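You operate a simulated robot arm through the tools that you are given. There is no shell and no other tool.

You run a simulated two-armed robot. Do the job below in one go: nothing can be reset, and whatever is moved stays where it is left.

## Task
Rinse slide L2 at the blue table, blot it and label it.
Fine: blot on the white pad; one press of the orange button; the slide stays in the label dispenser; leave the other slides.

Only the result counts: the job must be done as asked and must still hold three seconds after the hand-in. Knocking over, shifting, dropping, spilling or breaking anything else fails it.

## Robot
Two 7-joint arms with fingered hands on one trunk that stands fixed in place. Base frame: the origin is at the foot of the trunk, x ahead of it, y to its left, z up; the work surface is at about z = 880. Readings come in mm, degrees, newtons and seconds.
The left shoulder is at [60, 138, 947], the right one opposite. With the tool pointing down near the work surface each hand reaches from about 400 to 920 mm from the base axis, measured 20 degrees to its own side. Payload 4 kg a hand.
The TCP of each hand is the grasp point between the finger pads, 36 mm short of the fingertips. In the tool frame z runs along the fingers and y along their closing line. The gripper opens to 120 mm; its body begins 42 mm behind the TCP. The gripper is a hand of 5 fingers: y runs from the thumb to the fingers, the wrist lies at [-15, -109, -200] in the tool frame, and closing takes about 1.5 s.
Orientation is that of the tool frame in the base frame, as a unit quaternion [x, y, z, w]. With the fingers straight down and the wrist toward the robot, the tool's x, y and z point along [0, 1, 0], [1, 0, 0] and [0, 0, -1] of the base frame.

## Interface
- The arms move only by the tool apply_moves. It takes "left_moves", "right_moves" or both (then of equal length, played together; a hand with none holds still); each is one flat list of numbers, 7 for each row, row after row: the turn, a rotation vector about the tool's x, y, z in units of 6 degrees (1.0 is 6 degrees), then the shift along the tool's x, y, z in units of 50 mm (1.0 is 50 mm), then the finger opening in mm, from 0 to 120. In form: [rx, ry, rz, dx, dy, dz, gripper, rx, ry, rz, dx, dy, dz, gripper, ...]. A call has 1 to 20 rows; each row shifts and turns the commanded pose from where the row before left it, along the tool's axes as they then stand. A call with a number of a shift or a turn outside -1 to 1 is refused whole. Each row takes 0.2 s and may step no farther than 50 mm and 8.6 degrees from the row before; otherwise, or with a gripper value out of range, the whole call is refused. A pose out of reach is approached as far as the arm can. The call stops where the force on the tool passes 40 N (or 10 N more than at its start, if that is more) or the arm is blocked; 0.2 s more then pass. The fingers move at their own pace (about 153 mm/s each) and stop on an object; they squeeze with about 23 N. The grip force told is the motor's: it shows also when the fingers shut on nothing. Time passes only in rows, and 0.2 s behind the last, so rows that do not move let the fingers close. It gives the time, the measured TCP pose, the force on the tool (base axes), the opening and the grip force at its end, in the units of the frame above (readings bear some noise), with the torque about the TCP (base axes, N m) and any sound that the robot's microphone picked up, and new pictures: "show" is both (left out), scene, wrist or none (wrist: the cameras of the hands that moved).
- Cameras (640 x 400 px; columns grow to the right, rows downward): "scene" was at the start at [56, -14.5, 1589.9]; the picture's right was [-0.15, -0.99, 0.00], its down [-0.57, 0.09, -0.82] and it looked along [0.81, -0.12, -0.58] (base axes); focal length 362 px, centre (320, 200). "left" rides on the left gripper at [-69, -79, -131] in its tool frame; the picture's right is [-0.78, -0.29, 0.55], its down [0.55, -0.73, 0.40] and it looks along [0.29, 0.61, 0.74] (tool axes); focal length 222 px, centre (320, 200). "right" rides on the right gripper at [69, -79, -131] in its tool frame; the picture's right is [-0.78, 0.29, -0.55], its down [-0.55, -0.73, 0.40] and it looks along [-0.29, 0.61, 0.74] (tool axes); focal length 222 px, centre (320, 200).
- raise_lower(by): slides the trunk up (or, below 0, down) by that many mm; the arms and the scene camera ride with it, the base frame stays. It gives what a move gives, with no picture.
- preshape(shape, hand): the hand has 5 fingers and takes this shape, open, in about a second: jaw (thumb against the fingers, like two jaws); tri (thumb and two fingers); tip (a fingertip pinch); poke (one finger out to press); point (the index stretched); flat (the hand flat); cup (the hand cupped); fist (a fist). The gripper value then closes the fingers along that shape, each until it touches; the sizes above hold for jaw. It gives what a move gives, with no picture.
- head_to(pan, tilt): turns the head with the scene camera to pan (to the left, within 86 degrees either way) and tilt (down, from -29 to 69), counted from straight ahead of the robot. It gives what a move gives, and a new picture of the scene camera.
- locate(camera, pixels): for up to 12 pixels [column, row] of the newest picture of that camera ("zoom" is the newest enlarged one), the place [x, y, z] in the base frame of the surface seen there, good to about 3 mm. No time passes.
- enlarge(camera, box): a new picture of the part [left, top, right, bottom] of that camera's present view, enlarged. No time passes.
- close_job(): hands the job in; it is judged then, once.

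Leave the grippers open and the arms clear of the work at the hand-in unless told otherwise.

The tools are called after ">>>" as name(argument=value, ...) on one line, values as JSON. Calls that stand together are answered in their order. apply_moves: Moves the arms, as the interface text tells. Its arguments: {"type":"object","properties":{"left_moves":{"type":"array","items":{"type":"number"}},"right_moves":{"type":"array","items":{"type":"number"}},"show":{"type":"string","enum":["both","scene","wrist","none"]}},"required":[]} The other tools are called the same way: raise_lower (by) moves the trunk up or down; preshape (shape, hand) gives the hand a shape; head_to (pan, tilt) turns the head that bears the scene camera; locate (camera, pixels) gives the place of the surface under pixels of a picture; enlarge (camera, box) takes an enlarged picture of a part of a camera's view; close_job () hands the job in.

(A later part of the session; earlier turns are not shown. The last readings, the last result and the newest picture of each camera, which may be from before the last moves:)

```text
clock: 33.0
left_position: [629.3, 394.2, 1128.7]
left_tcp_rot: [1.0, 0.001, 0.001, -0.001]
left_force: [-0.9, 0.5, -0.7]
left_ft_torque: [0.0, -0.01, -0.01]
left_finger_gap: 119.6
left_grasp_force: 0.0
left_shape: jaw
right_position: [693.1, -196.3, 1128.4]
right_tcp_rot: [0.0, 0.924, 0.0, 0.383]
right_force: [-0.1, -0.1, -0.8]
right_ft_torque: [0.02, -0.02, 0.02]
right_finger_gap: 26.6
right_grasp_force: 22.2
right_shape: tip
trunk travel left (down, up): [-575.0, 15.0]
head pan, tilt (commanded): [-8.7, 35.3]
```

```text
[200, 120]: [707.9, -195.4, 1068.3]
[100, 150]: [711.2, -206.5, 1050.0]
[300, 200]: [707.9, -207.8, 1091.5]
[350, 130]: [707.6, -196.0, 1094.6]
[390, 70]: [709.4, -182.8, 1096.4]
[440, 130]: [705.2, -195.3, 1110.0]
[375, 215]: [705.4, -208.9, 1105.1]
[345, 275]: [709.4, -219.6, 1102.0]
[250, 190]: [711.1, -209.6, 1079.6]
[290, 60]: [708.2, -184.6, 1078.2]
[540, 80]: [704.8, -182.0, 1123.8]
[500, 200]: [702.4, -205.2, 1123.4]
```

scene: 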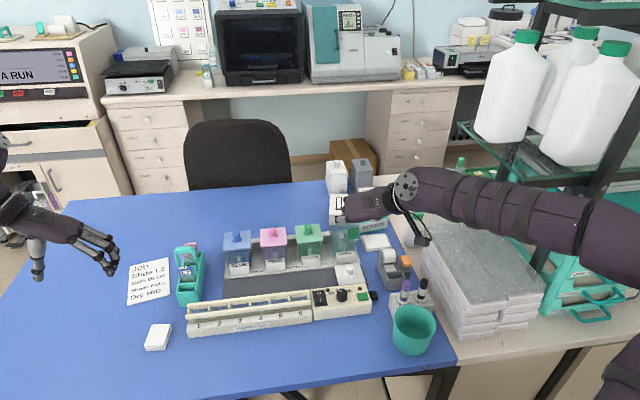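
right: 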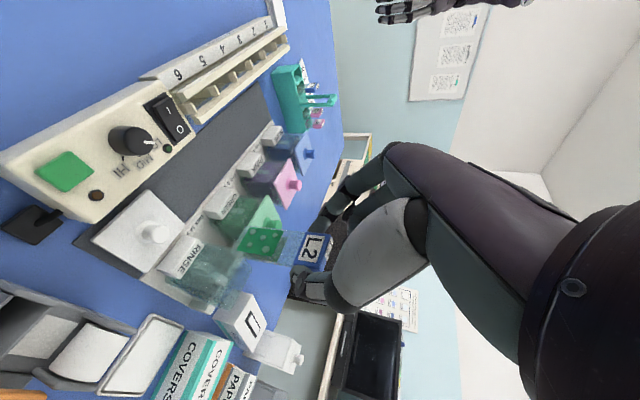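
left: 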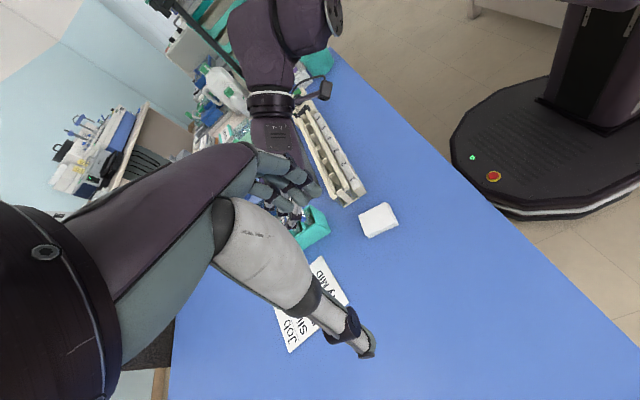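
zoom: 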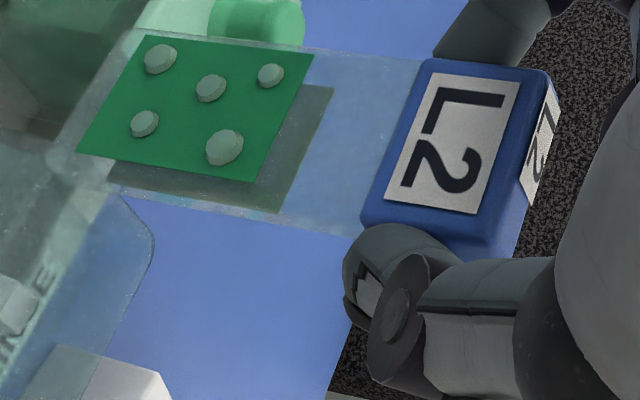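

The slide leans about 3°, with its bottom forward. I straighten it by turning the hand 3°, move it over the jar gap at height, and lower it until the glass bottom is just above the rim.

>>> apply_moves(right_moves=[0, 0.5, 0, 0, 0, 0, 18, 0, 0, 0, -0.485, -0.01, 0.4365, 18, 0, 0, 0, -0.485, -0.01, 0.4365, 18, 0, 0, 0, -0.485, -0.01, 0.4365, 18, 0, 0, 0, -0.485, -0.01, 0.4365, 18, 0, 0, 0, 0.223, 0, 0.248, 18, 0, 0, 0, 0.223, 0, 0.248, 18, 0, 0, 0, 0.223, 0, 0.248, 18], show="both")

>>> enlarge(camera="right", box=[180, 180, 360, 340])

>>> enlarge(camera="scene", box=[310, 180, 400, 270])

```text
clock: 34.8
left_position: [629.3, 394.3, 1129.1]
left_tcp_rot: [1.0, 0.001, 0.001, 0.0]
left_force: [-0.7, -0.1, -0.1]
left_ft_torque: [-0.02, 0.0, -0.03]
left_finger_gap: 119.8
left_grasp_force: 0.1
left_shape: jaw
right_position: [824.0, -198.8, 1077.0]
right_tcp_rot: [0.001, 0.934, 0.0, 0.357]
right_force: [-0.1, -0.6, -0.1]
right_ft_torque: [0.0, -0.02, -0.04]
right_finger_gap: 26.6
right_grasp_force: 23.0
right_shape: tip
trunk travel left (down, up): [-575.0, 15.0]
head pan, tilt (commanded): [-8.7, 35.3]
```

scene: 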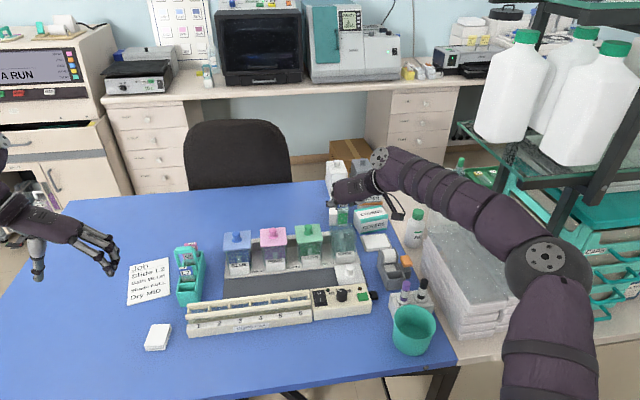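
right: 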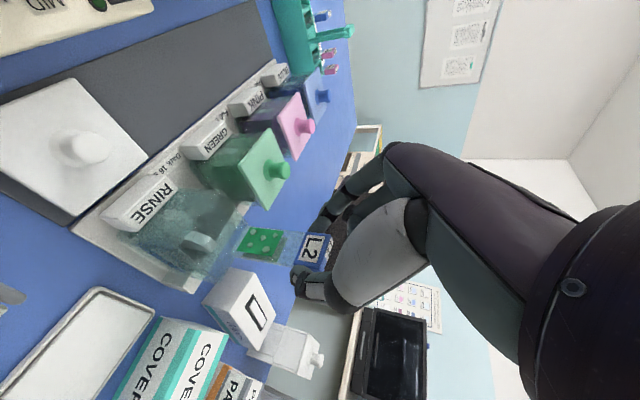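

```text
2.50 times, centred on (270, 260) of right
```

zoom: 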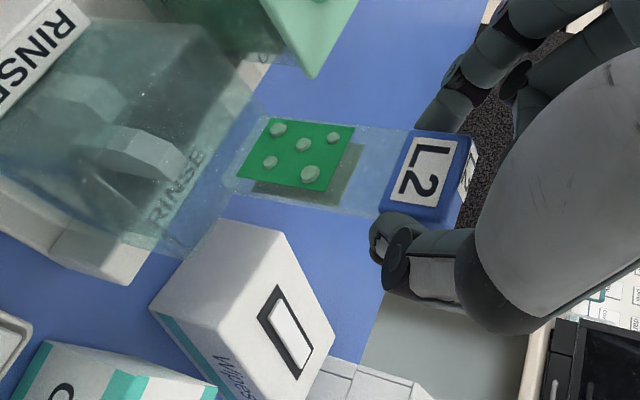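

```text
4.44 times, centred on (355, 225) of scene
```

zoom: 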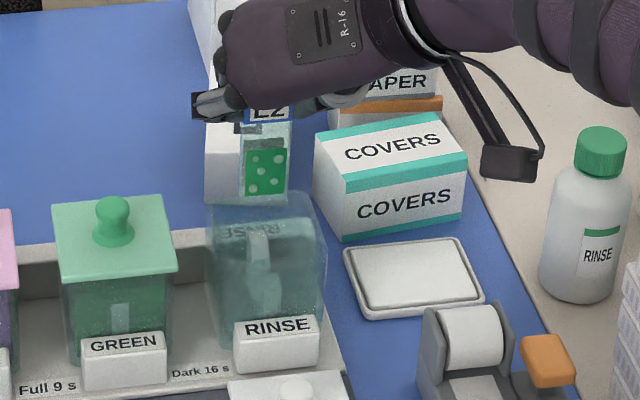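

The slide hangs above the jar opening. I measure the slide bottom against the post gap from this closer view.

>>> enlarge(camera="right", box=[150, 190, 290, 310])

```text
3.33 times, centred on (220, 250) of right
```

zoom: 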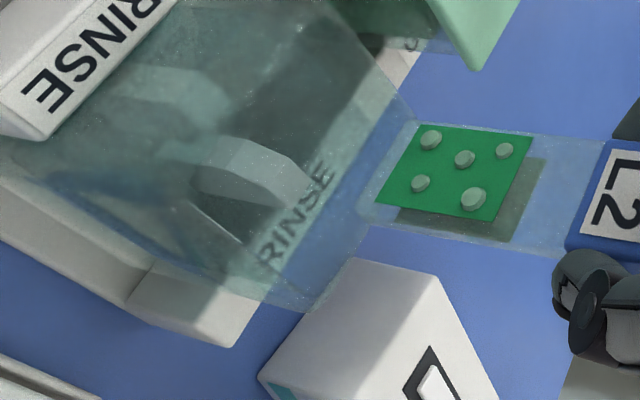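

>>> locate(camera="zoom", pixels=[[300, 190], [240, 150], [210, 180], [260, 165], [210, 90], [230, 110], [180, 90], [410, 130], [365, 205], [400, 120], [345, 270], [330, 300]])

>>> locate(camera="zoom", pixels=[[385, 195], [450, 160], [560, 150], [560, 245], [600, 170], [580, 240], [200, 180], [195, 165], [250, 230], [310, 20], [370, 60], [300, 305]])

```text
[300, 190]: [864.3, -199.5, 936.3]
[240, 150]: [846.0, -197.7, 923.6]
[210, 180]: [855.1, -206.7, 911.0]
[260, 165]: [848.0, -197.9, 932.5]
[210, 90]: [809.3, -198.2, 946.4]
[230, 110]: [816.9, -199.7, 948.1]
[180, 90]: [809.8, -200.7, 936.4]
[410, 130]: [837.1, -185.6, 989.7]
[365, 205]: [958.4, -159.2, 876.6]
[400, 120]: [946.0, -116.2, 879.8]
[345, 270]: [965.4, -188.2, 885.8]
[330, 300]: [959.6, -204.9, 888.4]
```

```text
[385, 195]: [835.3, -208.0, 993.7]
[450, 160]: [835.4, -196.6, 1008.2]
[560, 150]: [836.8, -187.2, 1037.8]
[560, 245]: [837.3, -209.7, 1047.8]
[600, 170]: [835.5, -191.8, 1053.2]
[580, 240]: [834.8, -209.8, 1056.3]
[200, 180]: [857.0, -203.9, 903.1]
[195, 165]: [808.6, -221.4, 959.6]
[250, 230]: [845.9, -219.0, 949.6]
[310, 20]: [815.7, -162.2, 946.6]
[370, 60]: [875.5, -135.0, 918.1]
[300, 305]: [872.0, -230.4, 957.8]
```

The glass front is at x≈837 and the gap runs about 828–847, so the slide is well centred. I lower it slowly into the water to TCP z≈994, with the fingertips staying above the rim.

>>> apply_moves(right_moves=[0, 0, 0, 0.1388, 0.004, 0.1542, 18, 0, 0, 0, 0.1388, 0.004, 0.1542, 18, 0, 0, 0, 0.1388, 0.004, 0.1542, 18, 0, 0, 0, 0.1388, 0.004, 0.1542, 18, 0, 0, 0, 0.1388, 0.004, 0.1542, 18, 0, 0, 0, 0.1388, 0.004, 0.1542, 18, 0, 0, 0, 0.1388, 0.004, 0.1542, 18, 0, 0, 0, 0.1388, 0.004, 0.1542, 18], show="both")

>>> enlarge(camera="right", box=[200, 180, 360, 330])

>>> enlarge(camera="scene", box=[310, 190, 400, 270])

```text
clock: 36.6
left_position: [629.5, 395.6, 1129.3]
left_tcp_rot: [1.0, 0.0, 0.0, -0.001]
left_force: [-0.3, 0.4, 0.7]
left_ft_torque: [0.01, 0.02, -0.03]
left_finger_gap: 119.7
left_grasp_force: 0.0
left_shape: jaw
right_position: [823.9, -196.8, 994.4]
right_tcp_rot: [0.0, 0.934, 0.0, 0.357]
right_force: [0.3, 0.3, -0.6]
right_ft_torque: [-0.02, 0.05, 0.04]
right_finger_gap: 26.4
right_grasp_force: 22.4
right_shape: tip
trunk travel left (down, up): [-575.0, 15.0]
head pan, tilt (commanded): [-8.7, 35.3]
```

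scene: 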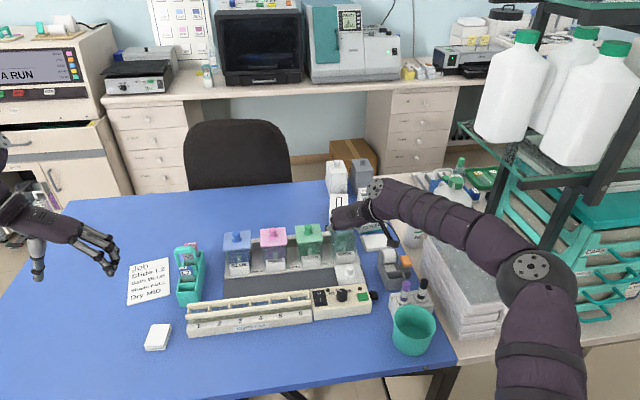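
right: 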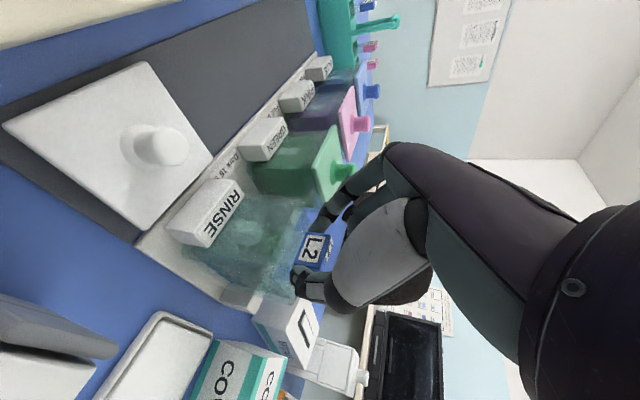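

```text
2.67 times, centred on (280, 255) of right
```

zoom: 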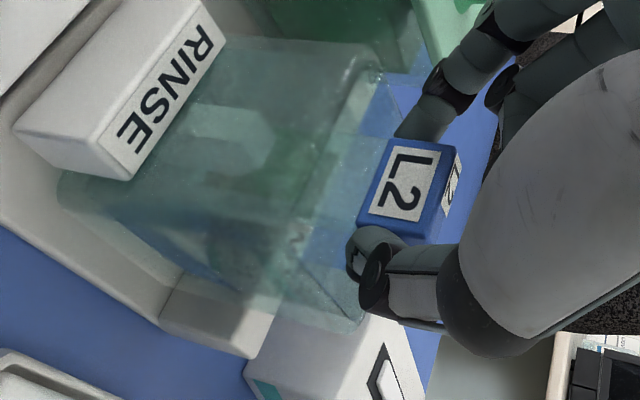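

```text
5.00 times, centred on (355, 230) of scene
```

zoom: 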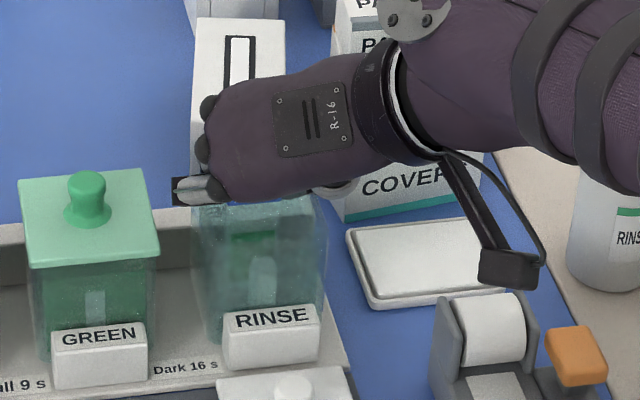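

The sample is under the water (surface near z≈948). I lower 2 mm more and rinse by holding, then bob gently up and down.

>>> apply_moves(right_moves=[0, 0, 0, 0.0268, 0, 0.0297, 18, 0, 0, 0, 0, 0, 0, 18, 0, 0, 0, 0, 0, 0, 18, 0, 0, 0, 0, 0, 0, 18, 0, 0, 0, 0, 0, 0, 18, 0, 0, 0, 0, 0, 0, 18, 0, 0, 0, 0, 0, 0, 18, 0, 0, 0, 0, 0, 0, 18, 0, 0, 0, 0, 0, 0, 18, 0, 0, 0, 0, 0, 0, 18, 0, 0, 0, 0, 0, 0, 18, 0, 0, 0, 0, 0, 0, 18, 0, 0, 0, 0, 0, 0, 18, 0, 0, 0, 0, 0, 0, 18, 0, 0, 0, 0, 0, 0, 18, 0, 0, 0, 0, 0, 0, 18, 0, 0, 0, 0, 0, 0, 18, 0, 0, 0, 0, 0, 0, 18, 0, 0, 0, 0, 0, 0, 18, 0, 0, 0, 0, 0, 0, 18], show="none")

>>> apply_moves(right_moves=[0, 0, 0, -0.08, 0, -0.089, 18, 0, 0, 0, 0.08, 0, 0.089, 18, 0, 0, 0, 0, 0, 0, 18, 0, 0, 0, -0.08, 0, -0.089, 18, 0, 0, 0, 0.08, 0, 0.089, 18, 0, 0, 0, 0, 0, 0, 18, 0, 0, 0, -0.08, 0, -0.089, 18, 0, 0, 0, 0.08, 0, 0.089, 18, 0, 0, 0, 0, 0, 0, 18, 0, 0, 0, 0, 0, 0, 18, 0, 0, 0, 0, 0, 0, 18, 0, 0, 0, 0, 0, 0, 18, 0, 0, 0, 0, 0, 0, 18, 0, 0, 0, 0, 0, 0, 18, 0, 0, 0, 0, 0, 0, 18, 0, 0, 0, 0, 0, 0, 18, 0, 0, 0, 0, 0, 0, 18, 0, 0, 0, 0, 0, 0, 18, 0, 0, 0, 0, 0, 0, 18, 0, 0, 0, 0, 0, 0, 18], show="both")

>>> enlarge(camera="right", box=[200, 180, 360, 330])

```text
clock: 40.8
left_position: [630.4, 394.4, 1128.6]
left_tcp_rot: [1.0, 0.0, 0.0, 0.0]
left_force: [-0.1, -0.4, -0.7]
left_ft_torque: [0.02, 0.0, -0.01]
left_finger_gap: 119.6
left_grasp_force: 0.1
left_shape: jaw
right_position: [824.9, -195.9, 992.2]
right_tcp_rot: [0.0, 0.934, 0.0, 0.357]
right_force: [-0.6, 0.8, -1.0]
right_ft_torque: [0.0, 0.02, -0.02]
right_finger_gap: 26.7
right_grasp_force: 22.7
right_shape: tip
trunk travel left (down, up): [-575.0, 15.0]
head pan, tilt (commanded): [-8.7, 35.3]
```

```text
clock: 45.0
left_position: [630.4, 393.9, 1128.1]
left_tcp_rot: [1.0, 0.0, -0.001, 0.0]
left_force: [-0.3, 0.3, -0.1]
left_ft_torque: [0.01, 0.02, 0.01]
left_finger_gap: 119.6
left_grasp_force: 0.1
left_shape: jaw
right_position: [823.7, -195.0, 994.0]
right_tcp_rot: [0.0, 0.934, 0.0, 0.357]
right_force: [-0.1, 0.2, -1.3]
right_ft_torque: [-0.01, 0.02, 0.03]
right_finger_gap: 26.3
right_grasp_force: 23.2
right_shape: tip
trunk travel left (down, up): [-575.0, 15.0]
head pan, tilt (commanded): [-8.7, 35.3]
```

scene: 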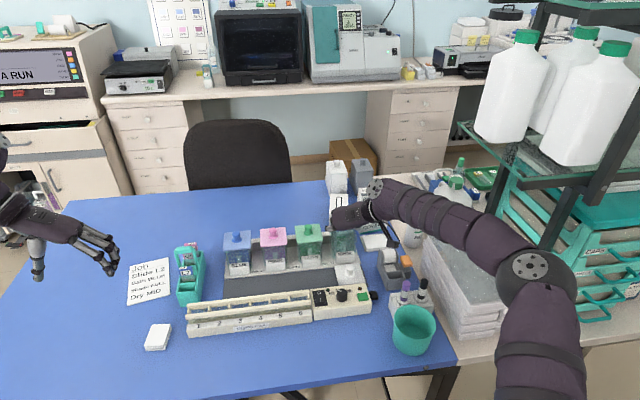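
right: 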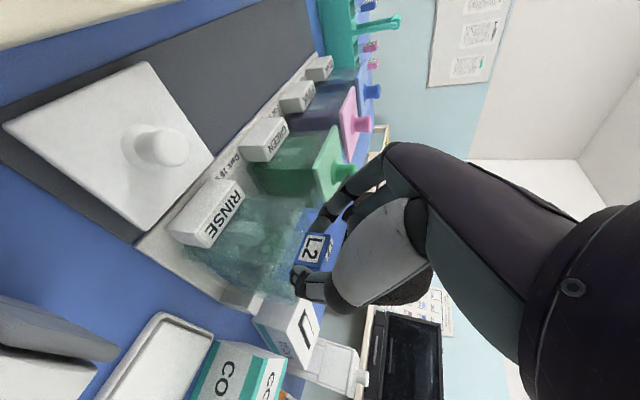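

```text
2.67 times, centred on (280, 255) of right
```

zoom: 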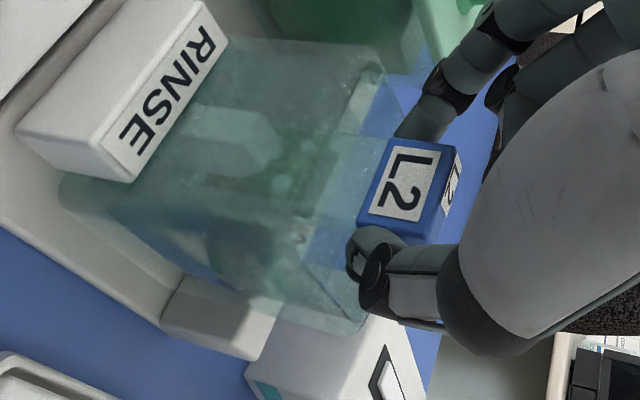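

About 8 s of rinsing so far. I hold 4 s more, then lift straight out.

>>> apply_moves(right_moves=[0, 0, 0, 0, 0, 0, 18, 0, 0, 0, 0, 0, 0, 18, 0, 0, 0, 0, 0, 0, 18, 0, 0, 0, 0, 0, 0, 18, 0, 0, 0, 0, 0, 0, 18, 0, 0, 0, 0, 0, 0, 18, 0, 0, 0, 0, 0, 0, 18, 0, 0, 0, 0, 0, 0, 18, 0, 0, 0, 0, 0, 0, 18, 0, 0, 0, 0, 0, 0, 18, 0, 0, 0, 0, 0, 0, 18, 0, 0, 0, 0, 0, 0, 18, 0, 0, 0, 0, 0, 0, 18, 0, 0, 0, 0, 0, 0, 18, 0, 0, 0, 0, 0, 0, 18, 0, 0, 0, 0, 0, 0, 18, 0, 0, 0, 0, 0, 0, 18, 0, 0, 0, 0, 0, 0, 18], show="none")

>>> apply_moves(right_moves=[0, 0, 0, -0.1388, 0, -0.1542, 18, 0, 0, 0, -0.1388, 0, -0.1542, 18, 0, 0, 0, -0.1388, 0, -0.1542, 18, 0, 0, 0, -0.1388, 0, -0.1542, 18, 0, 0, 0, -0.1388, 0, -0.1542, 18, 0, 0, 0, -0.1388, 0, -0.1542, 18, 0, 0, 0, -0.1388, 0, -0.1542, 18, 0, 0, 0, -0.1388, 0, -0.1542, 18, 0, 0, 0, -0.1388, 0, -0.1542, 18, 0, 0, 0, 0, 0, 0, 18, 0, 0, 0, 0, 0, 0, 18, 0, 0, 0, 0, 0, 0, 18], show="both")

>>> enlarge(camera="right", box=[200, 180, 360, 330])

```text
clock: 48.8
left_position: [630.4, 394.6, 1128.6]
left_tcp_rot: [1.0, 0.0, 0.0, -0.001]
left_force: [0.6, -0.9, 0.0]
left_ft_torque: [-0.01, 0.0, -0.02]
left_finger_gap: 119.5
left_grasp_force: 0.0
left_shape: jaw
right_position: [823.8, -195.4, 993.6]
right_tcp_rot: [0.0, 0.934, 0.0, 0.357]
right_force: [0.6, 0.3, -0.8]
right_ft_torque: [0.01, 0.02, 0.0]
right_finger_gap: 26.4
right_grasp_force: 23.1
right_shape: tip
trunk travel left (down, up): [-575.0, 15.0]
head pan, tilt (commanded): [-8.7, 35.3]
```

```text
clock: 51.4
left_position: [629.1, 393.5, 1128.6]
left_tcp_rot: [1.0, 0.0, 0.001, -0.001]
left_force: [-0.2, 1.1, 0.5]
left_ft_torque: [-0.01, 0.01, -0.01]
left_finger_gap: 119.5
left_grasp_force: 0.0
left_shape: jaw
right_position: [823.8, -196.3, 1084.8]
right_tcp_rot: [0.0, 0.934, 0.0, 0.357]
right_force: [0.4, -0.1, -0.7]
right_ft_torque: [0.0, -0.03, 0.0]
right_finger_gap: 26.4
right_grasp_force: 22.8
right_shape: tip
trunk travel left (down, up): [-575.0, 15.0]
head pan, tilt (commanded): [-8.7, 35.3]
```

scene: 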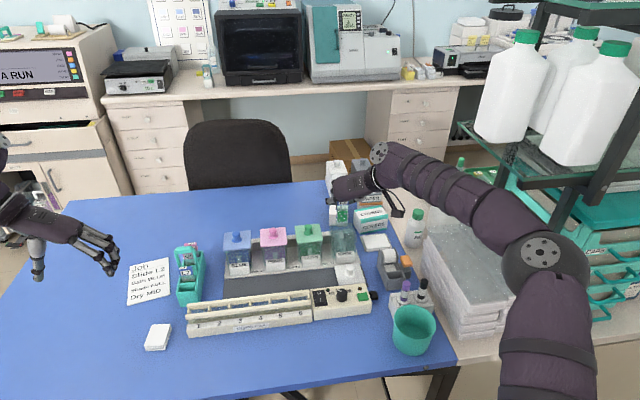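
right: 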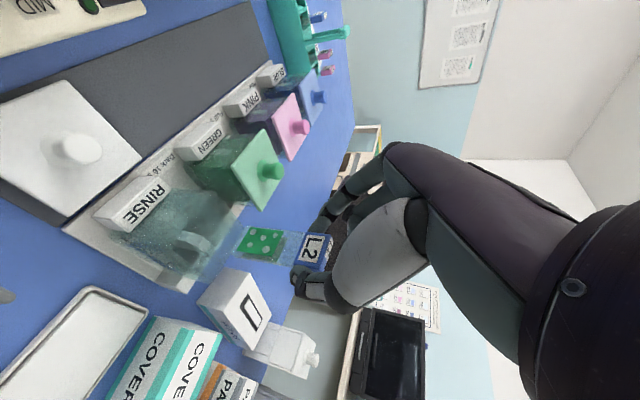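

```text
2.67 times, centred on (280, 255) of right
```

zoom: 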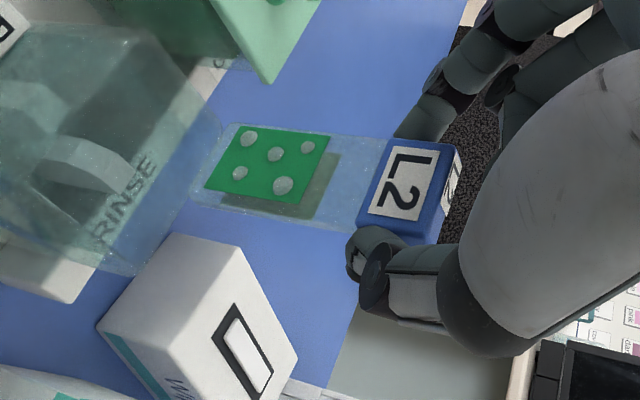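

The slide is out of the water and still firmly held. Next I carry it right over the white pad, aiming the slide at about (853,−302), staying at height.

>>> apply_moves(right_moves=[0, 0, 0, -0.052, -0.53, 0.047, 18, 0, 0, 0, -0.052, -0.53, 0.047, 18, 0, 0, 0, -0.052, -0.53, 0.047, 18, 0, 0, 0, -0.052, -0.53, 0.047, 18, 0, 0, 0, 0.1, 0, 0.11, 18, 0, 0, 0, 0.1, 0, 0.11, 18, 0, 0, 0, 0.1, 0, 0.11, 18], show="both")

>>> enlarge(camera="right", box=[140, 180, 360, 360])

>>> enlarge(camera="scene", box=[320, 170, 450, 300])

```text
clock: 53.0
left_position: [630.0, 394.3, 1129.3]
left_tcp_rot: [1.0, -0.001, 0.001, 0.0]
left_force: [-0.6, 0.7, 0.4]
left_ft_torque: [-0.01, 0.04, -0.03]
left_finger_gap: 119.6
left_grasp_force: 0.1
left_shape: jaw
right_position: [837.5, -302.5, 1062.7]
right_tcp_rot: [0.0, 0.934, 0.001, 0.358]
right_force: [-0.4, 0.2, -0.8]
right_ft_torque: [-0.03, 0.02, -0.04]
right_finger_gap: 26.4
right_grasp_force: 23.1
right_shape: tip
trunk travel left (down, up): [-575.0, 15.0]
head pan, tilt (commanded): [-8.7, 35.3]
```

scene: 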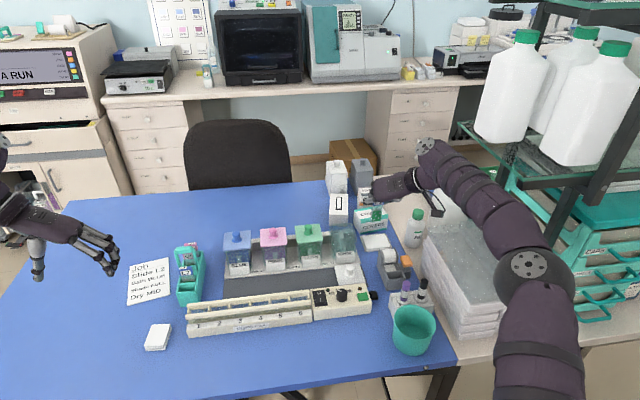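
right: 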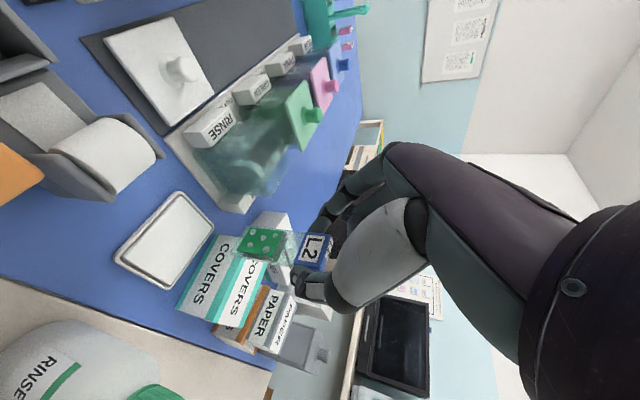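

```text
2.22 times, centred on (250, 270) of right
```

zoom: 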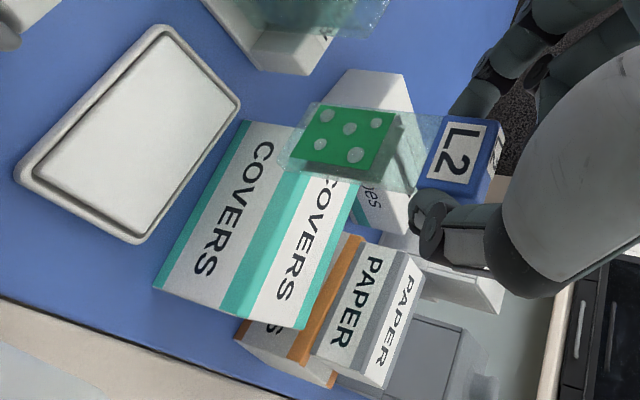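

```text
3.08 times, centred on (385, 235) of scene
```

zoom: 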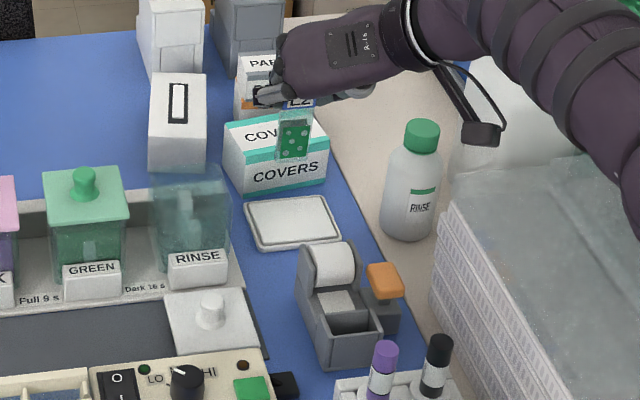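

I measure the pad in this view, along with the slide's bottom edge.

>>> locate(camera="right", pixels=[[165, 240], [180, 200], [208, 225], [122, 252], [163, 280], [184, 240], [240, 250], [250, 240], [262, 240], [310, 250], [228, 240], [190, 290]])

```text
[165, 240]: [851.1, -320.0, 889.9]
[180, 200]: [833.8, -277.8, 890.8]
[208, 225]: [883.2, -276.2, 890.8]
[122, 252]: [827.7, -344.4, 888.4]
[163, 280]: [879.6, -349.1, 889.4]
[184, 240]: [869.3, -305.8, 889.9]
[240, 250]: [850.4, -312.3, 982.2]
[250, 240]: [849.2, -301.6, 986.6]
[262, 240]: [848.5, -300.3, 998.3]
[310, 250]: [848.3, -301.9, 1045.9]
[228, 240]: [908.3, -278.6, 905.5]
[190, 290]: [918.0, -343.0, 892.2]
```

The pad spans x 830–883 and y −277…−347 at z≈890, and the slide is right over it. I lower to about 7 mm above the pad.

>>> apply_moves(right_moves=[0, 0, 0, 0.174, 0, 0.193, 18, 0, 0, 0, 0.174, 0, 0.193, 18, 0, 0, 0, 0.174, 0, 0.193, 18, 0, 0, 0, 0.174, 0, 0.193, 18, 0, 0, 0, 0.174, 0, 0.193, 18, 0, 0, 0, 0.174, 0, 0.193, 18], show="both")

>>> enlarge(camera="right", box=[180, 180, 360, 340])

>>> enlarge(camera="scene", box=[320, 180, 450, 300])

```text
clock: 54.4
left_position: [629.5, 393.9, 1127.9]
left_tcp_rot: [1.0, -0.001, 0.0, 0.0]
left_force: [-0.9, -1.0, 0.0]
left_ft_torque: [-0.02, -0.01, 0.01]
left_finger_gap: 119.7
left_grasp_force: 0.0
left_shape: jaw
right_position: [838.0, -302.2, 985.0]
right_tcp_rot: [0.0, 0.934, 0.0, 0.357]
right_force: [0.4, 0.3, -0.3]
right_ft_torque: [0.01, 0.01, -0.01]
right_finger_gap: 26.2
right_grasp_force: 23.2
right_shape: tip
trunk travel left (down, up): [-575.0, 15.0]
head pan, tilt (commanded): [-8.7, 35.3]
```

scene: 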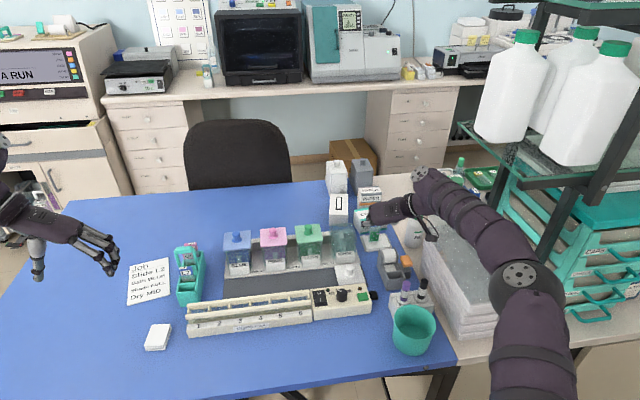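
right: 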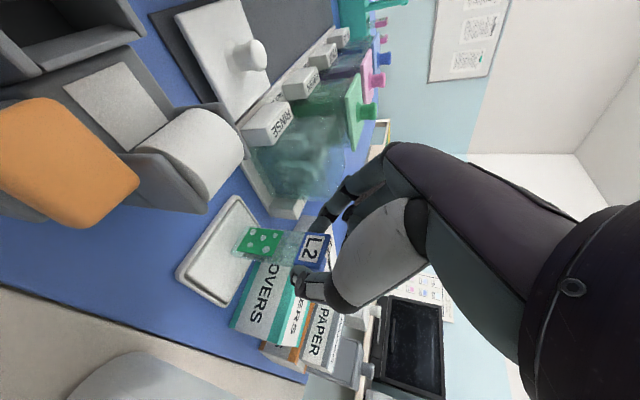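

```text
2.50 times, centred on (270, 260) of right
```

zoom: 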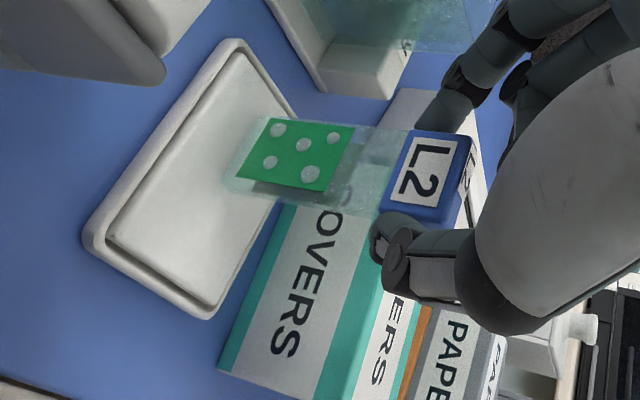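

```text
3.33 times, centred on (385, 240) of scene
```

zoom: 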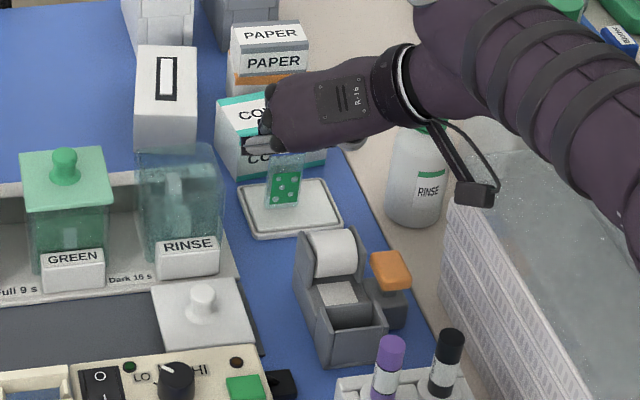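

About 7 mm left. I lower 5 mm in small steps and watch the force.

>>> apply_moves(right_moves=[0, 0, 0, 0.0223, 0, 0.0248, 18, 0, 0, 0, 0.0223, 0, 0.0248, 18, 0, 0, 0, 0.0223, 0, 0.0248, 18, 0, 0, 0, 0, 0, 0, 18], show="none")

>>> apply_moves(right_moves=[0, 0, 0, 0.0134, 0, 0.0149, 18, 0, 0, 0, 0, 0, 0, 18], show="none")

>>> apply_moves(right_moves=[0, 0, 0, 0.0134, 0, 0.0149, 18, 0, 0, 0, 0, 0, 0, 18], show="wrist")

>>> enlarge(camera="right", box=[200, 200, 340, 320])

```text
clock: 55.4
left_position: [628.4, 394.6, 1129.2]
left_tcp_rot: [1.0, 0.001, 0.0, 0.0]
left_force: [-0.5, -0.6, -0.4]
left_ft_torque: [0.02, -0.02, -0.04]
left_finger_gap: 120.0
left_grasp_force: 0.1
left_shape: jaw
right_position: [838.7, -303.3, 982.6]
right_tcp_rot: [0.0, 0.933, -0.001, 0.359]
right_force: [0.6, -0.9, 7.3]
right_ft_torque: [0.03, -0.16, 0.01]
right_finger_gap: 26.1
right_grasp_force: 23.1
right_shape: tip
trunk travel left (down, up): [-575.0, 15.0]
head pan, tilt (commanded): [-8.7, 35.3]
```

```text
clock: 56.0
left_position: [630.2, 394.6, 1128.4]
left_tcp_rot: [1.0, 0.0, 0.0, 0.0]
left_force: [0.1, 0.3, -1.1]
left_ft_torque: [0.02, 0.0, -0.03]
left_finger_gap: 119.5
left_grasp_force: 0.1
left_shape: jaw
right_position: [837.2, -301.5, 982.0]
right_tcp_rot: [0.0, 0.933, 0.001, 0.359]
right_force: [0.2, 0.4, 12.7]
right_ft_torque: [0.06, -0.24, -0.02]
right_finger_gap: 26.3
right_grasp_force: 23.6
right_shape: tip
trunk travel left (down, up): [-575.0, 15.0]
head pan, tilt (commanded): [-8.7, 35.3]
```

```text
clock: 56.6
left_position: [627.8, 395.0, 1128.5]
left_tcp_rot: [1.0, 0.0, 0.001, 0.0]
left_force: [1.3, 0.2, -0.5]
left_ft_torque: [0.0, -0.02, 0.0]
left_finger_gap: 119.7
left_grasp_force: 0.1
left_shape: jaw
right_position: [837.5, -302.4, 980.9]
right_tcp_rot: [0.0, 0.933, 0.0, 0.36]
right_force: [1.1, -0.1, 15.6]
right_ft_torque: [0.12, -0.33, -0.08]
right_finger_gap: 26.3
right_grasp_force: 22.7
right_shape: tip
trunk travel left (down, up): [-575.0, 15.0]
head pan, tilt (commanded): [-8.7, 35.3]
```

right: 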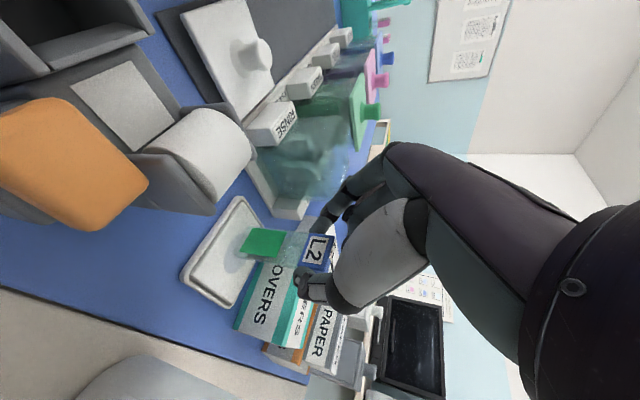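

```text
3.33 times, centred on (270, 260) of right
```

zoom: 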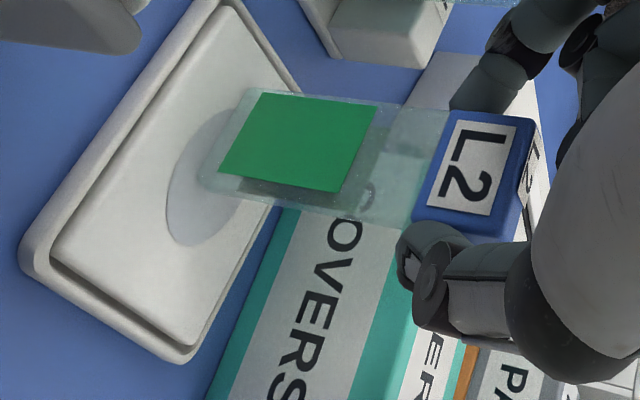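

The pad shows a wet mark and the drops on the sample have vanished, so the blotting works. I ease the press by 1 mm, hold about 2 s, then lift straight up.

>>> apply_moves(right_moves=[0, 0, 0, -0.0134, 0, -0.0149, 18, 0, 0, 0, 0, 0, 0, 18, 0, 0, 0, 0, 0, 0, 18, 0, 0, 0, 0, 0, 0, 18, 0, 0, 0, 0, 0, 0, 18, 0, 0, 0, 0, 0, 0, 18, 0, 0, 0, 0, 0, 0, 18, 0, 0, 0, 0, 0, 0, 18, 0, 0, 0, 0, 0, 0, 18, 0, 0, 0, 0, 0, 0, 18, 0, 0, 0, 0, 0, 0, 18], show="none")

>>> apply_moves(right_moves=[0, 0, 0, -0.0669, 0, -0.0743, 18, 0, 0, 0, -0.134, 0, -0.1486, 18, 0, 0, 0, -0.174, 0, -0.193, 18, 0, 0, 0, -0.174, 0, -0.193, 18, 0, 0, 0, -0.174, 0, -0.193, 18, 0, 0, 0, -0.174, 0, -0.193, 18, 0, 0, 0, -0.174, 0, -0.193, 18], show="both")

>>> enlarge(camera="right", box=[180, 180, 360, 340])

```text
clock: 59.0
left_position: [629.2, 395.1, 1129.4]
left_tcp_rot: [1.0, 0.0, 0.001, 0.0]
left_force: [0.5, 0.2, -0.2]
left_ft_torque: [0.01, -0.02, 0.0]
left_finger_gap: 119.6
left_grasp_force: 0.0
left_shape: jaw
right_position: [837.0, -301.5, 982.0]
right_tcp_rot: [0.0, 0.933, -0.001, 0.359]
right_force: [2.0, -1.9, 14.7]
right_ft_torque: [0.11, -0.31, -0.1]
right_finger_gap: 26.1
right_grasp_force: 22.8
right_shape: tip
trunk travel left (down, up): [-575.0, 15.0]
head pan, tilt (commanded): [-8.7, 35.3]
```

```text
clock: 60.6
left_position: [628.1, 394.6, 1127.4]
left_tcp_rot: [1.0, 0.001, 0.0, 0.0]
left_force: [0.2, 0.1, 0.4]
left_ft_torque: [-0.02, 0.02, 0.01]
left_finger_gap: 119.7
left_grasp_force: 0.1
left_shape: jaw
right_position: [838.6, -301.2, 1060.0]
right_tcp_rot: [0.0, 0.934, 0.0, 0.358]
right_force: [0.0, 0.1, -0.5]
right_ft_torque: [0.03, 0.01, 0.01]
right_finger_gap: 26.5
right_grasp_force: 22.8
right_shape: tip
trunk travel left (down, up): [-575.0, 15.0]
head pan, tilt (commanded): [-8.7, 35.3]
```

scene: 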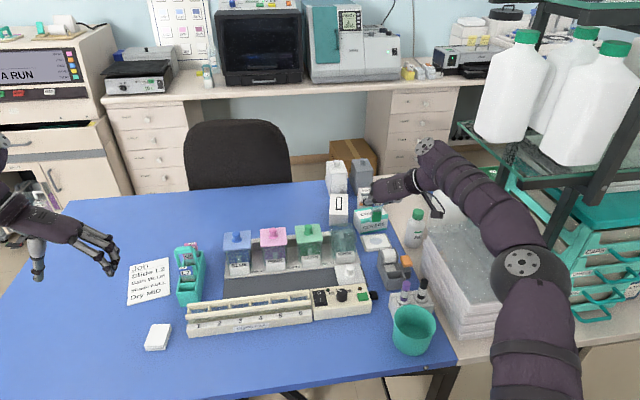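
right: 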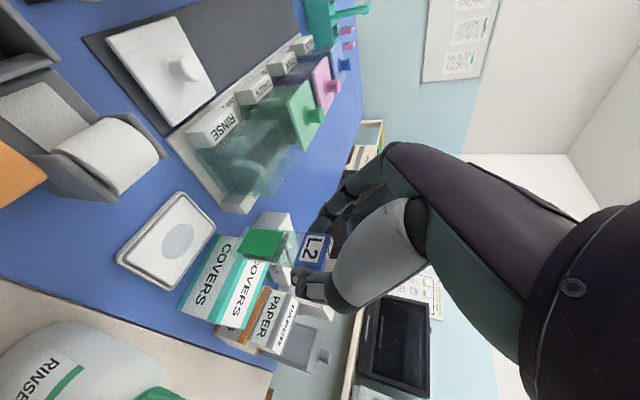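

```text
2.50 times, centred on (270, 260) of right
```

zoom: 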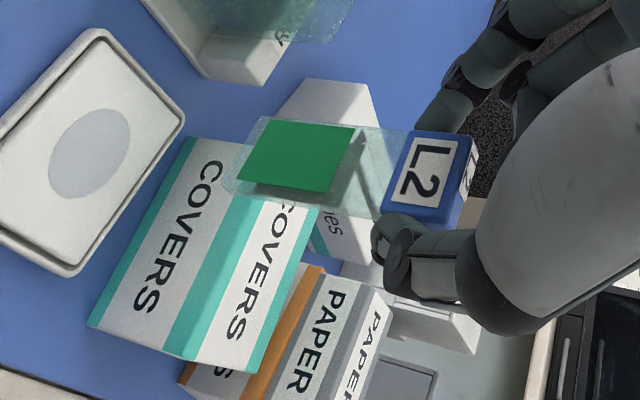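

The pad took a round wet spot and the slide is free of drops. I re-measure the slide in the grip, and the pad corners, before going to the dispenser.

>>> locate(camera="zoom", pixels=[[235, 180], [290, 150], [370, 150], [365, 200], [400, 140], [390, 205], [465, 145], [440, 212], [425, 170], [260, 125], [230, 190], [345, 205]])

>>> locate(camera="right", pixels=[[180, 200], [208, 225], [122, 252], [163, 280], [178, 241], [25, 190], [60, 130], [95, 150], [110, 165], [130, 130], [20, 130], [50, 150]])

```text
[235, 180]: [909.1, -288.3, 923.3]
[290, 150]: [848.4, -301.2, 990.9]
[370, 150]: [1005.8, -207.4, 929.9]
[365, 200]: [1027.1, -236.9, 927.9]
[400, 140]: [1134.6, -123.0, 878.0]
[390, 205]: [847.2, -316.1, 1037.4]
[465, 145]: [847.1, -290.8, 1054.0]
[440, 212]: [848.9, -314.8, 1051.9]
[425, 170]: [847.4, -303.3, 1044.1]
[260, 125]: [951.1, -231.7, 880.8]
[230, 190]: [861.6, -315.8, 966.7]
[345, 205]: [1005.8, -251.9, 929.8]
```

```text
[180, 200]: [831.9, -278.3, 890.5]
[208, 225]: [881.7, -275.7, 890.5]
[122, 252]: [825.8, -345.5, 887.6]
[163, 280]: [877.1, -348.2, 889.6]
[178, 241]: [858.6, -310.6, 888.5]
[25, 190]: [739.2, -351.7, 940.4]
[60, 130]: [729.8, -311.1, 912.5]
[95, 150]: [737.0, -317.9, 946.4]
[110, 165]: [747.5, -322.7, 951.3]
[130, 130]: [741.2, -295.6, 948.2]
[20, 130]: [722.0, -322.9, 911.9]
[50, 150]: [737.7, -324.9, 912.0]
```

The slide is vertical and still centred, about 13.7 mm ahead of the TCP. Its bottom is about 92 mm below, judging by the pad contact. The pad did not move. I rise and carry the slide back over the dispenser pocket at height.

>>> apply_moves(right_moves=[0, 0, 0, -0.268, 0, -0.297, 18, 0, 0, 0, -0.268, 0, -0.297, 18, 0, 0, 0, 0.493, -0.048, -0.444, 18, 0, 0, 0, 0.493, -0.048, -0.444, 18, 0, 0, 0, 0.493, -0.048, -0.444, 18, 0, 0, 0, 0.493, -0.048, -0.444, 18, 0, 0, 0, 0.493, -0.048, -0.444, 18], show="both")

>>> enlarge(camera="right", box=[180, 180, 360, 340])

>>> enlarge(camera="scene", box=[340, 190, 470, 340])

```text
clock: 62.2
left_position: [628.1, 394.0, 1129.3]
left_tcp_rot: [1.0, 0.0, 0.0, 0.0]
left_force: [-0.7, -1.2, -0.2]
left_ft_torque: [-0.04, -0.03, 0.02]
left_finger_gap: 119.9
left_grasp_force: 0.1
left_shape: jaw
right_position: [669.3, -315.0, 1099.2]
right_tcp_rot: [0.0, 0.934, 0.0, 0.358]
right_force: [-1.1, -0.1, -1.2]
right_ft_torque: [0.01, 0.0, 0.0]
right_finger_gap: 26.7
right_grasp_force: 22.7
right_shape: tip
trunk travel left (down, up): [-575.0, 15.0]
head pan, tilt (commanded): [-8.7, 35.3]
```

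scene: 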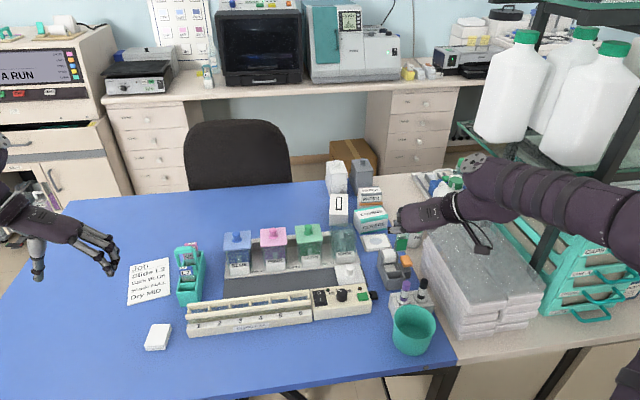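
right: 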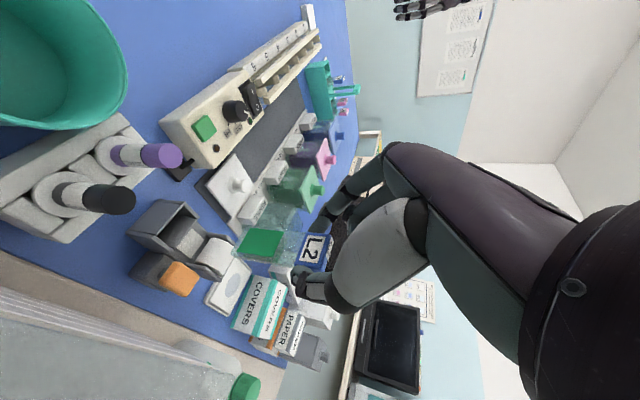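

```text
2.50 times, centred on (270, 260) of right
```

zoom: 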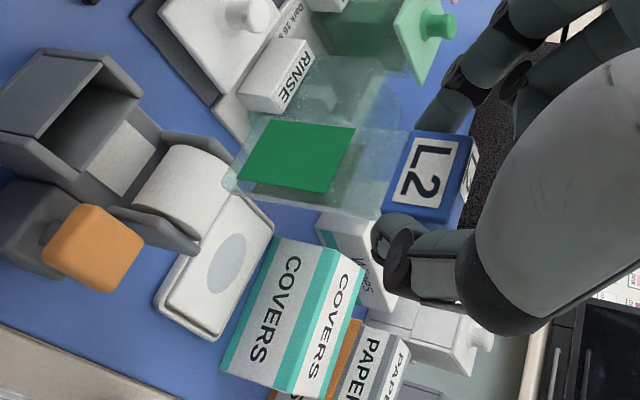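

```text
2.67 times, centred on (405, 265) of scene
```

zoom: 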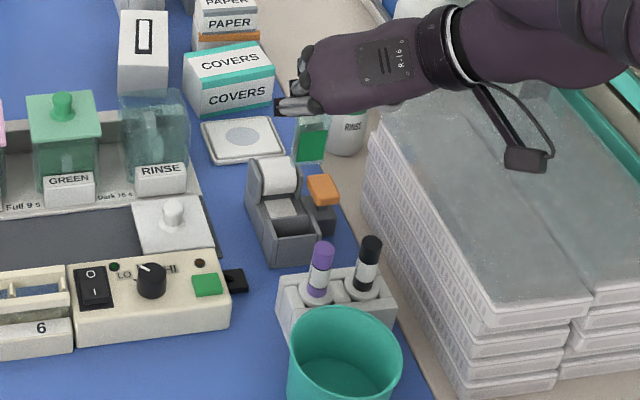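

Before descending, I check where the wrist-camera bracket is relative to the tray stack and the markers.

>>> locate(camera="zoom", pixels=[[524, 160], [545, 160], [551, 150], [510, 165], [540, 120], [500, 100], [372, 150], [420, 230], [480, 310], [395, 185], [370, 240], [322, 245]])

>>> enlarge(camera="right", box=[60, 100, 260, 320])

```text
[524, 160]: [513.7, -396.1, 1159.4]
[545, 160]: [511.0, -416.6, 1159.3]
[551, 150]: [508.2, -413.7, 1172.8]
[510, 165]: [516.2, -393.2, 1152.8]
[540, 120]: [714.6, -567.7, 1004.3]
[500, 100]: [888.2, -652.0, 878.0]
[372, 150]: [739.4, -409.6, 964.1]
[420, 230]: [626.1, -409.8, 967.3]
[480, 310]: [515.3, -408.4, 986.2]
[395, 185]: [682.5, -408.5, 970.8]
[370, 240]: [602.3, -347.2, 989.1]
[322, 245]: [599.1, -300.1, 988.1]
```

```text
1.82 times, centred on (160, 210) of right
```

zoom: 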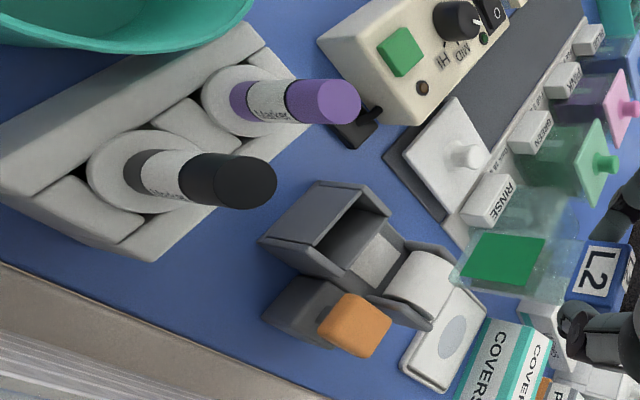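

>>> locate(camera="right", pixels=[[20, 310], [60, 330], [100, 345], [150, 355], [200, 350], [230, 375], [10, 330], [40, 360], [100, 385], [160, 385], [245, 385], [5, 290]])

>>> enlarge(camera="scene", box=[400, 190, 520, 340])

```text
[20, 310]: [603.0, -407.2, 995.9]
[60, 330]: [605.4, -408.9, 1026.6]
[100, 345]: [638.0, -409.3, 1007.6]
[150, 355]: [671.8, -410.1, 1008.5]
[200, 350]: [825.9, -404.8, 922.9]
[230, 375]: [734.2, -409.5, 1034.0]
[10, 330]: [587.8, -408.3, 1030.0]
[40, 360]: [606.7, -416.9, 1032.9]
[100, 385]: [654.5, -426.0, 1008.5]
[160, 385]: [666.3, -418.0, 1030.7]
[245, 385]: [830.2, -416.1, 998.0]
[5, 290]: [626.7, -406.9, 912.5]
```

```text
2.67 times, centred on (460, 265) of scene
```

zoom: 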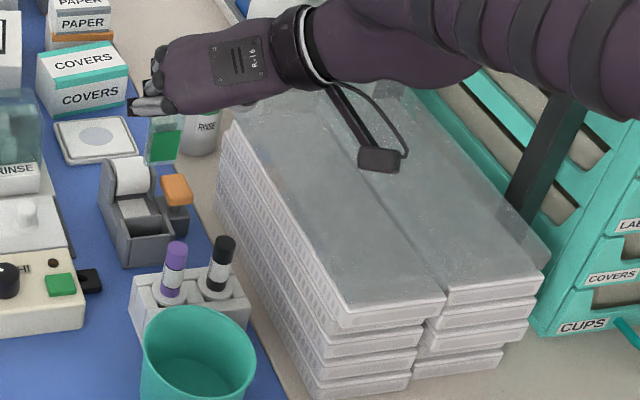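

The tray stack's left face is at y≈−409 with its top at z≈1033, and the wrist camera would come too close to its corner. A 10° clockwise yaw moves the camera about 27 mm away, and the slide still fits the pocket. I do that yaw here and then re-measure the pocket.

>>> apply_moves(right_moves=[0.5575, 0, 0.619, 0, 0, 0, 18, 0.5575, 0, 0.619, 0, 0, 0, 18], show="both")

>>> enlarge(camera="right", box=[100, 150, 300, 320])

```text
clock: 62.8
left_position: [629.9, 394.4, 1128.2]
left_tcp_rot: [1.0, 0.0, 0.0, 0.0]
left_force: [0.1, 1.1, -0.3]
left_ft_torque: [0.0, -0.03, 0.0]
left_finger_gap: 119.9
left_grasp_force: 0.0
left_shape: jaw
right_position: [671.0, -314.2, 1099.8]
right_tcp_rot: [0.082, 0.93, -0.032, 0.356]
right_force: [-0.1, -0.6, -0.8]
right_ft_torque: [0.0, -0.01, -0.02]
right_finger_gap: 26.4
right_grasp_force: 23.2
right_shape: tip
trunk travel left (down, up): [-575.0, 15.0]
head pan, tilt (commanded): [-8.7, 35.3]
```

scene: 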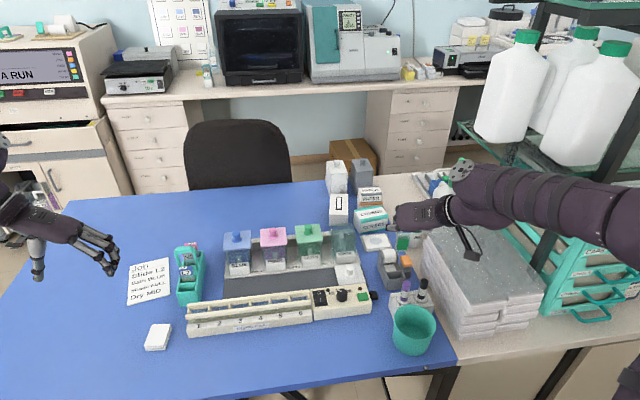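
right: 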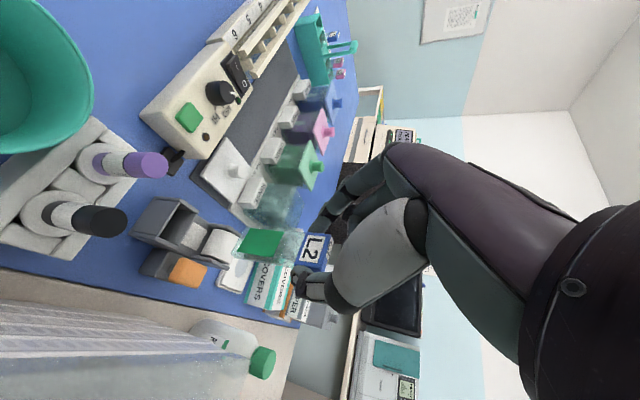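

```text
2.35 times, centred on (200, 235) of right
```

zoom: 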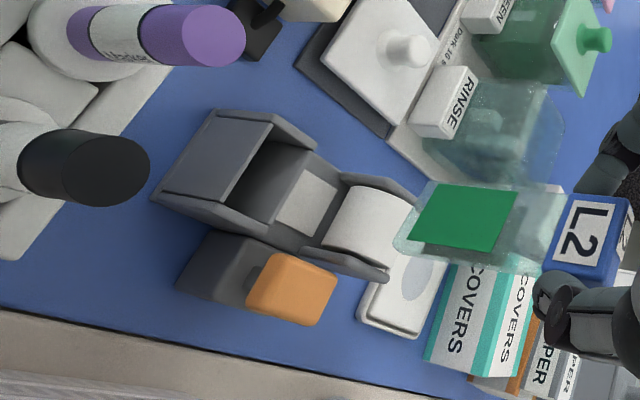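

I measure the pocket walls from this side view.

>>> locate(camera="zoom", pixels=[[268, 128], [236, 200], [252, 163], [262, 180], [280, 170], [292, 160], [280, 205], [300, 245], [310, 148], [258, 215], [245, 115], [200, 150]])

>>> enlarge(camera="right", box=[125, 185, 225, 285])

```text
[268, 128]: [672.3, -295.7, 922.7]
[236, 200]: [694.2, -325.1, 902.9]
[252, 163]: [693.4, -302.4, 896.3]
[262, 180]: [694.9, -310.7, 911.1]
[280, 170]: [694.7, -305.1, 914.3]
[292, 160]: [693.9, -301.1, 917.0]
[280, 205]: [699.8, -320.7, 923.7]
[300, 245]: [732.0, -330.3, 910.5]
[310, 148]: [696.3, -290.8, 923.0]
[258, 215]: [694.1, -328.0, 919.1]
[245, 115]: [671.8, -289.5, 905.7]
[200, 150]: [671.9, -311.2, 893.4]
```

```text
4.00 times, centred on (175, 235) of right
```

zoom: 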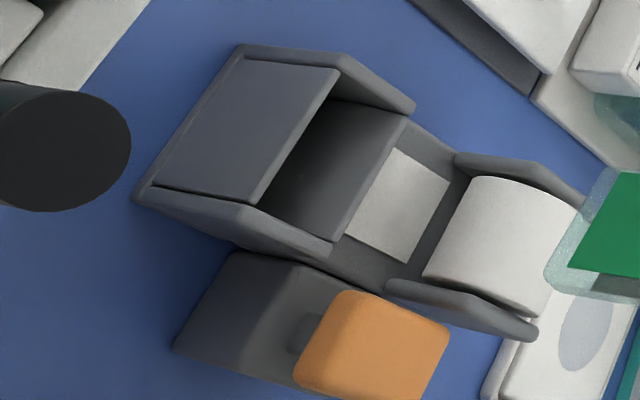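

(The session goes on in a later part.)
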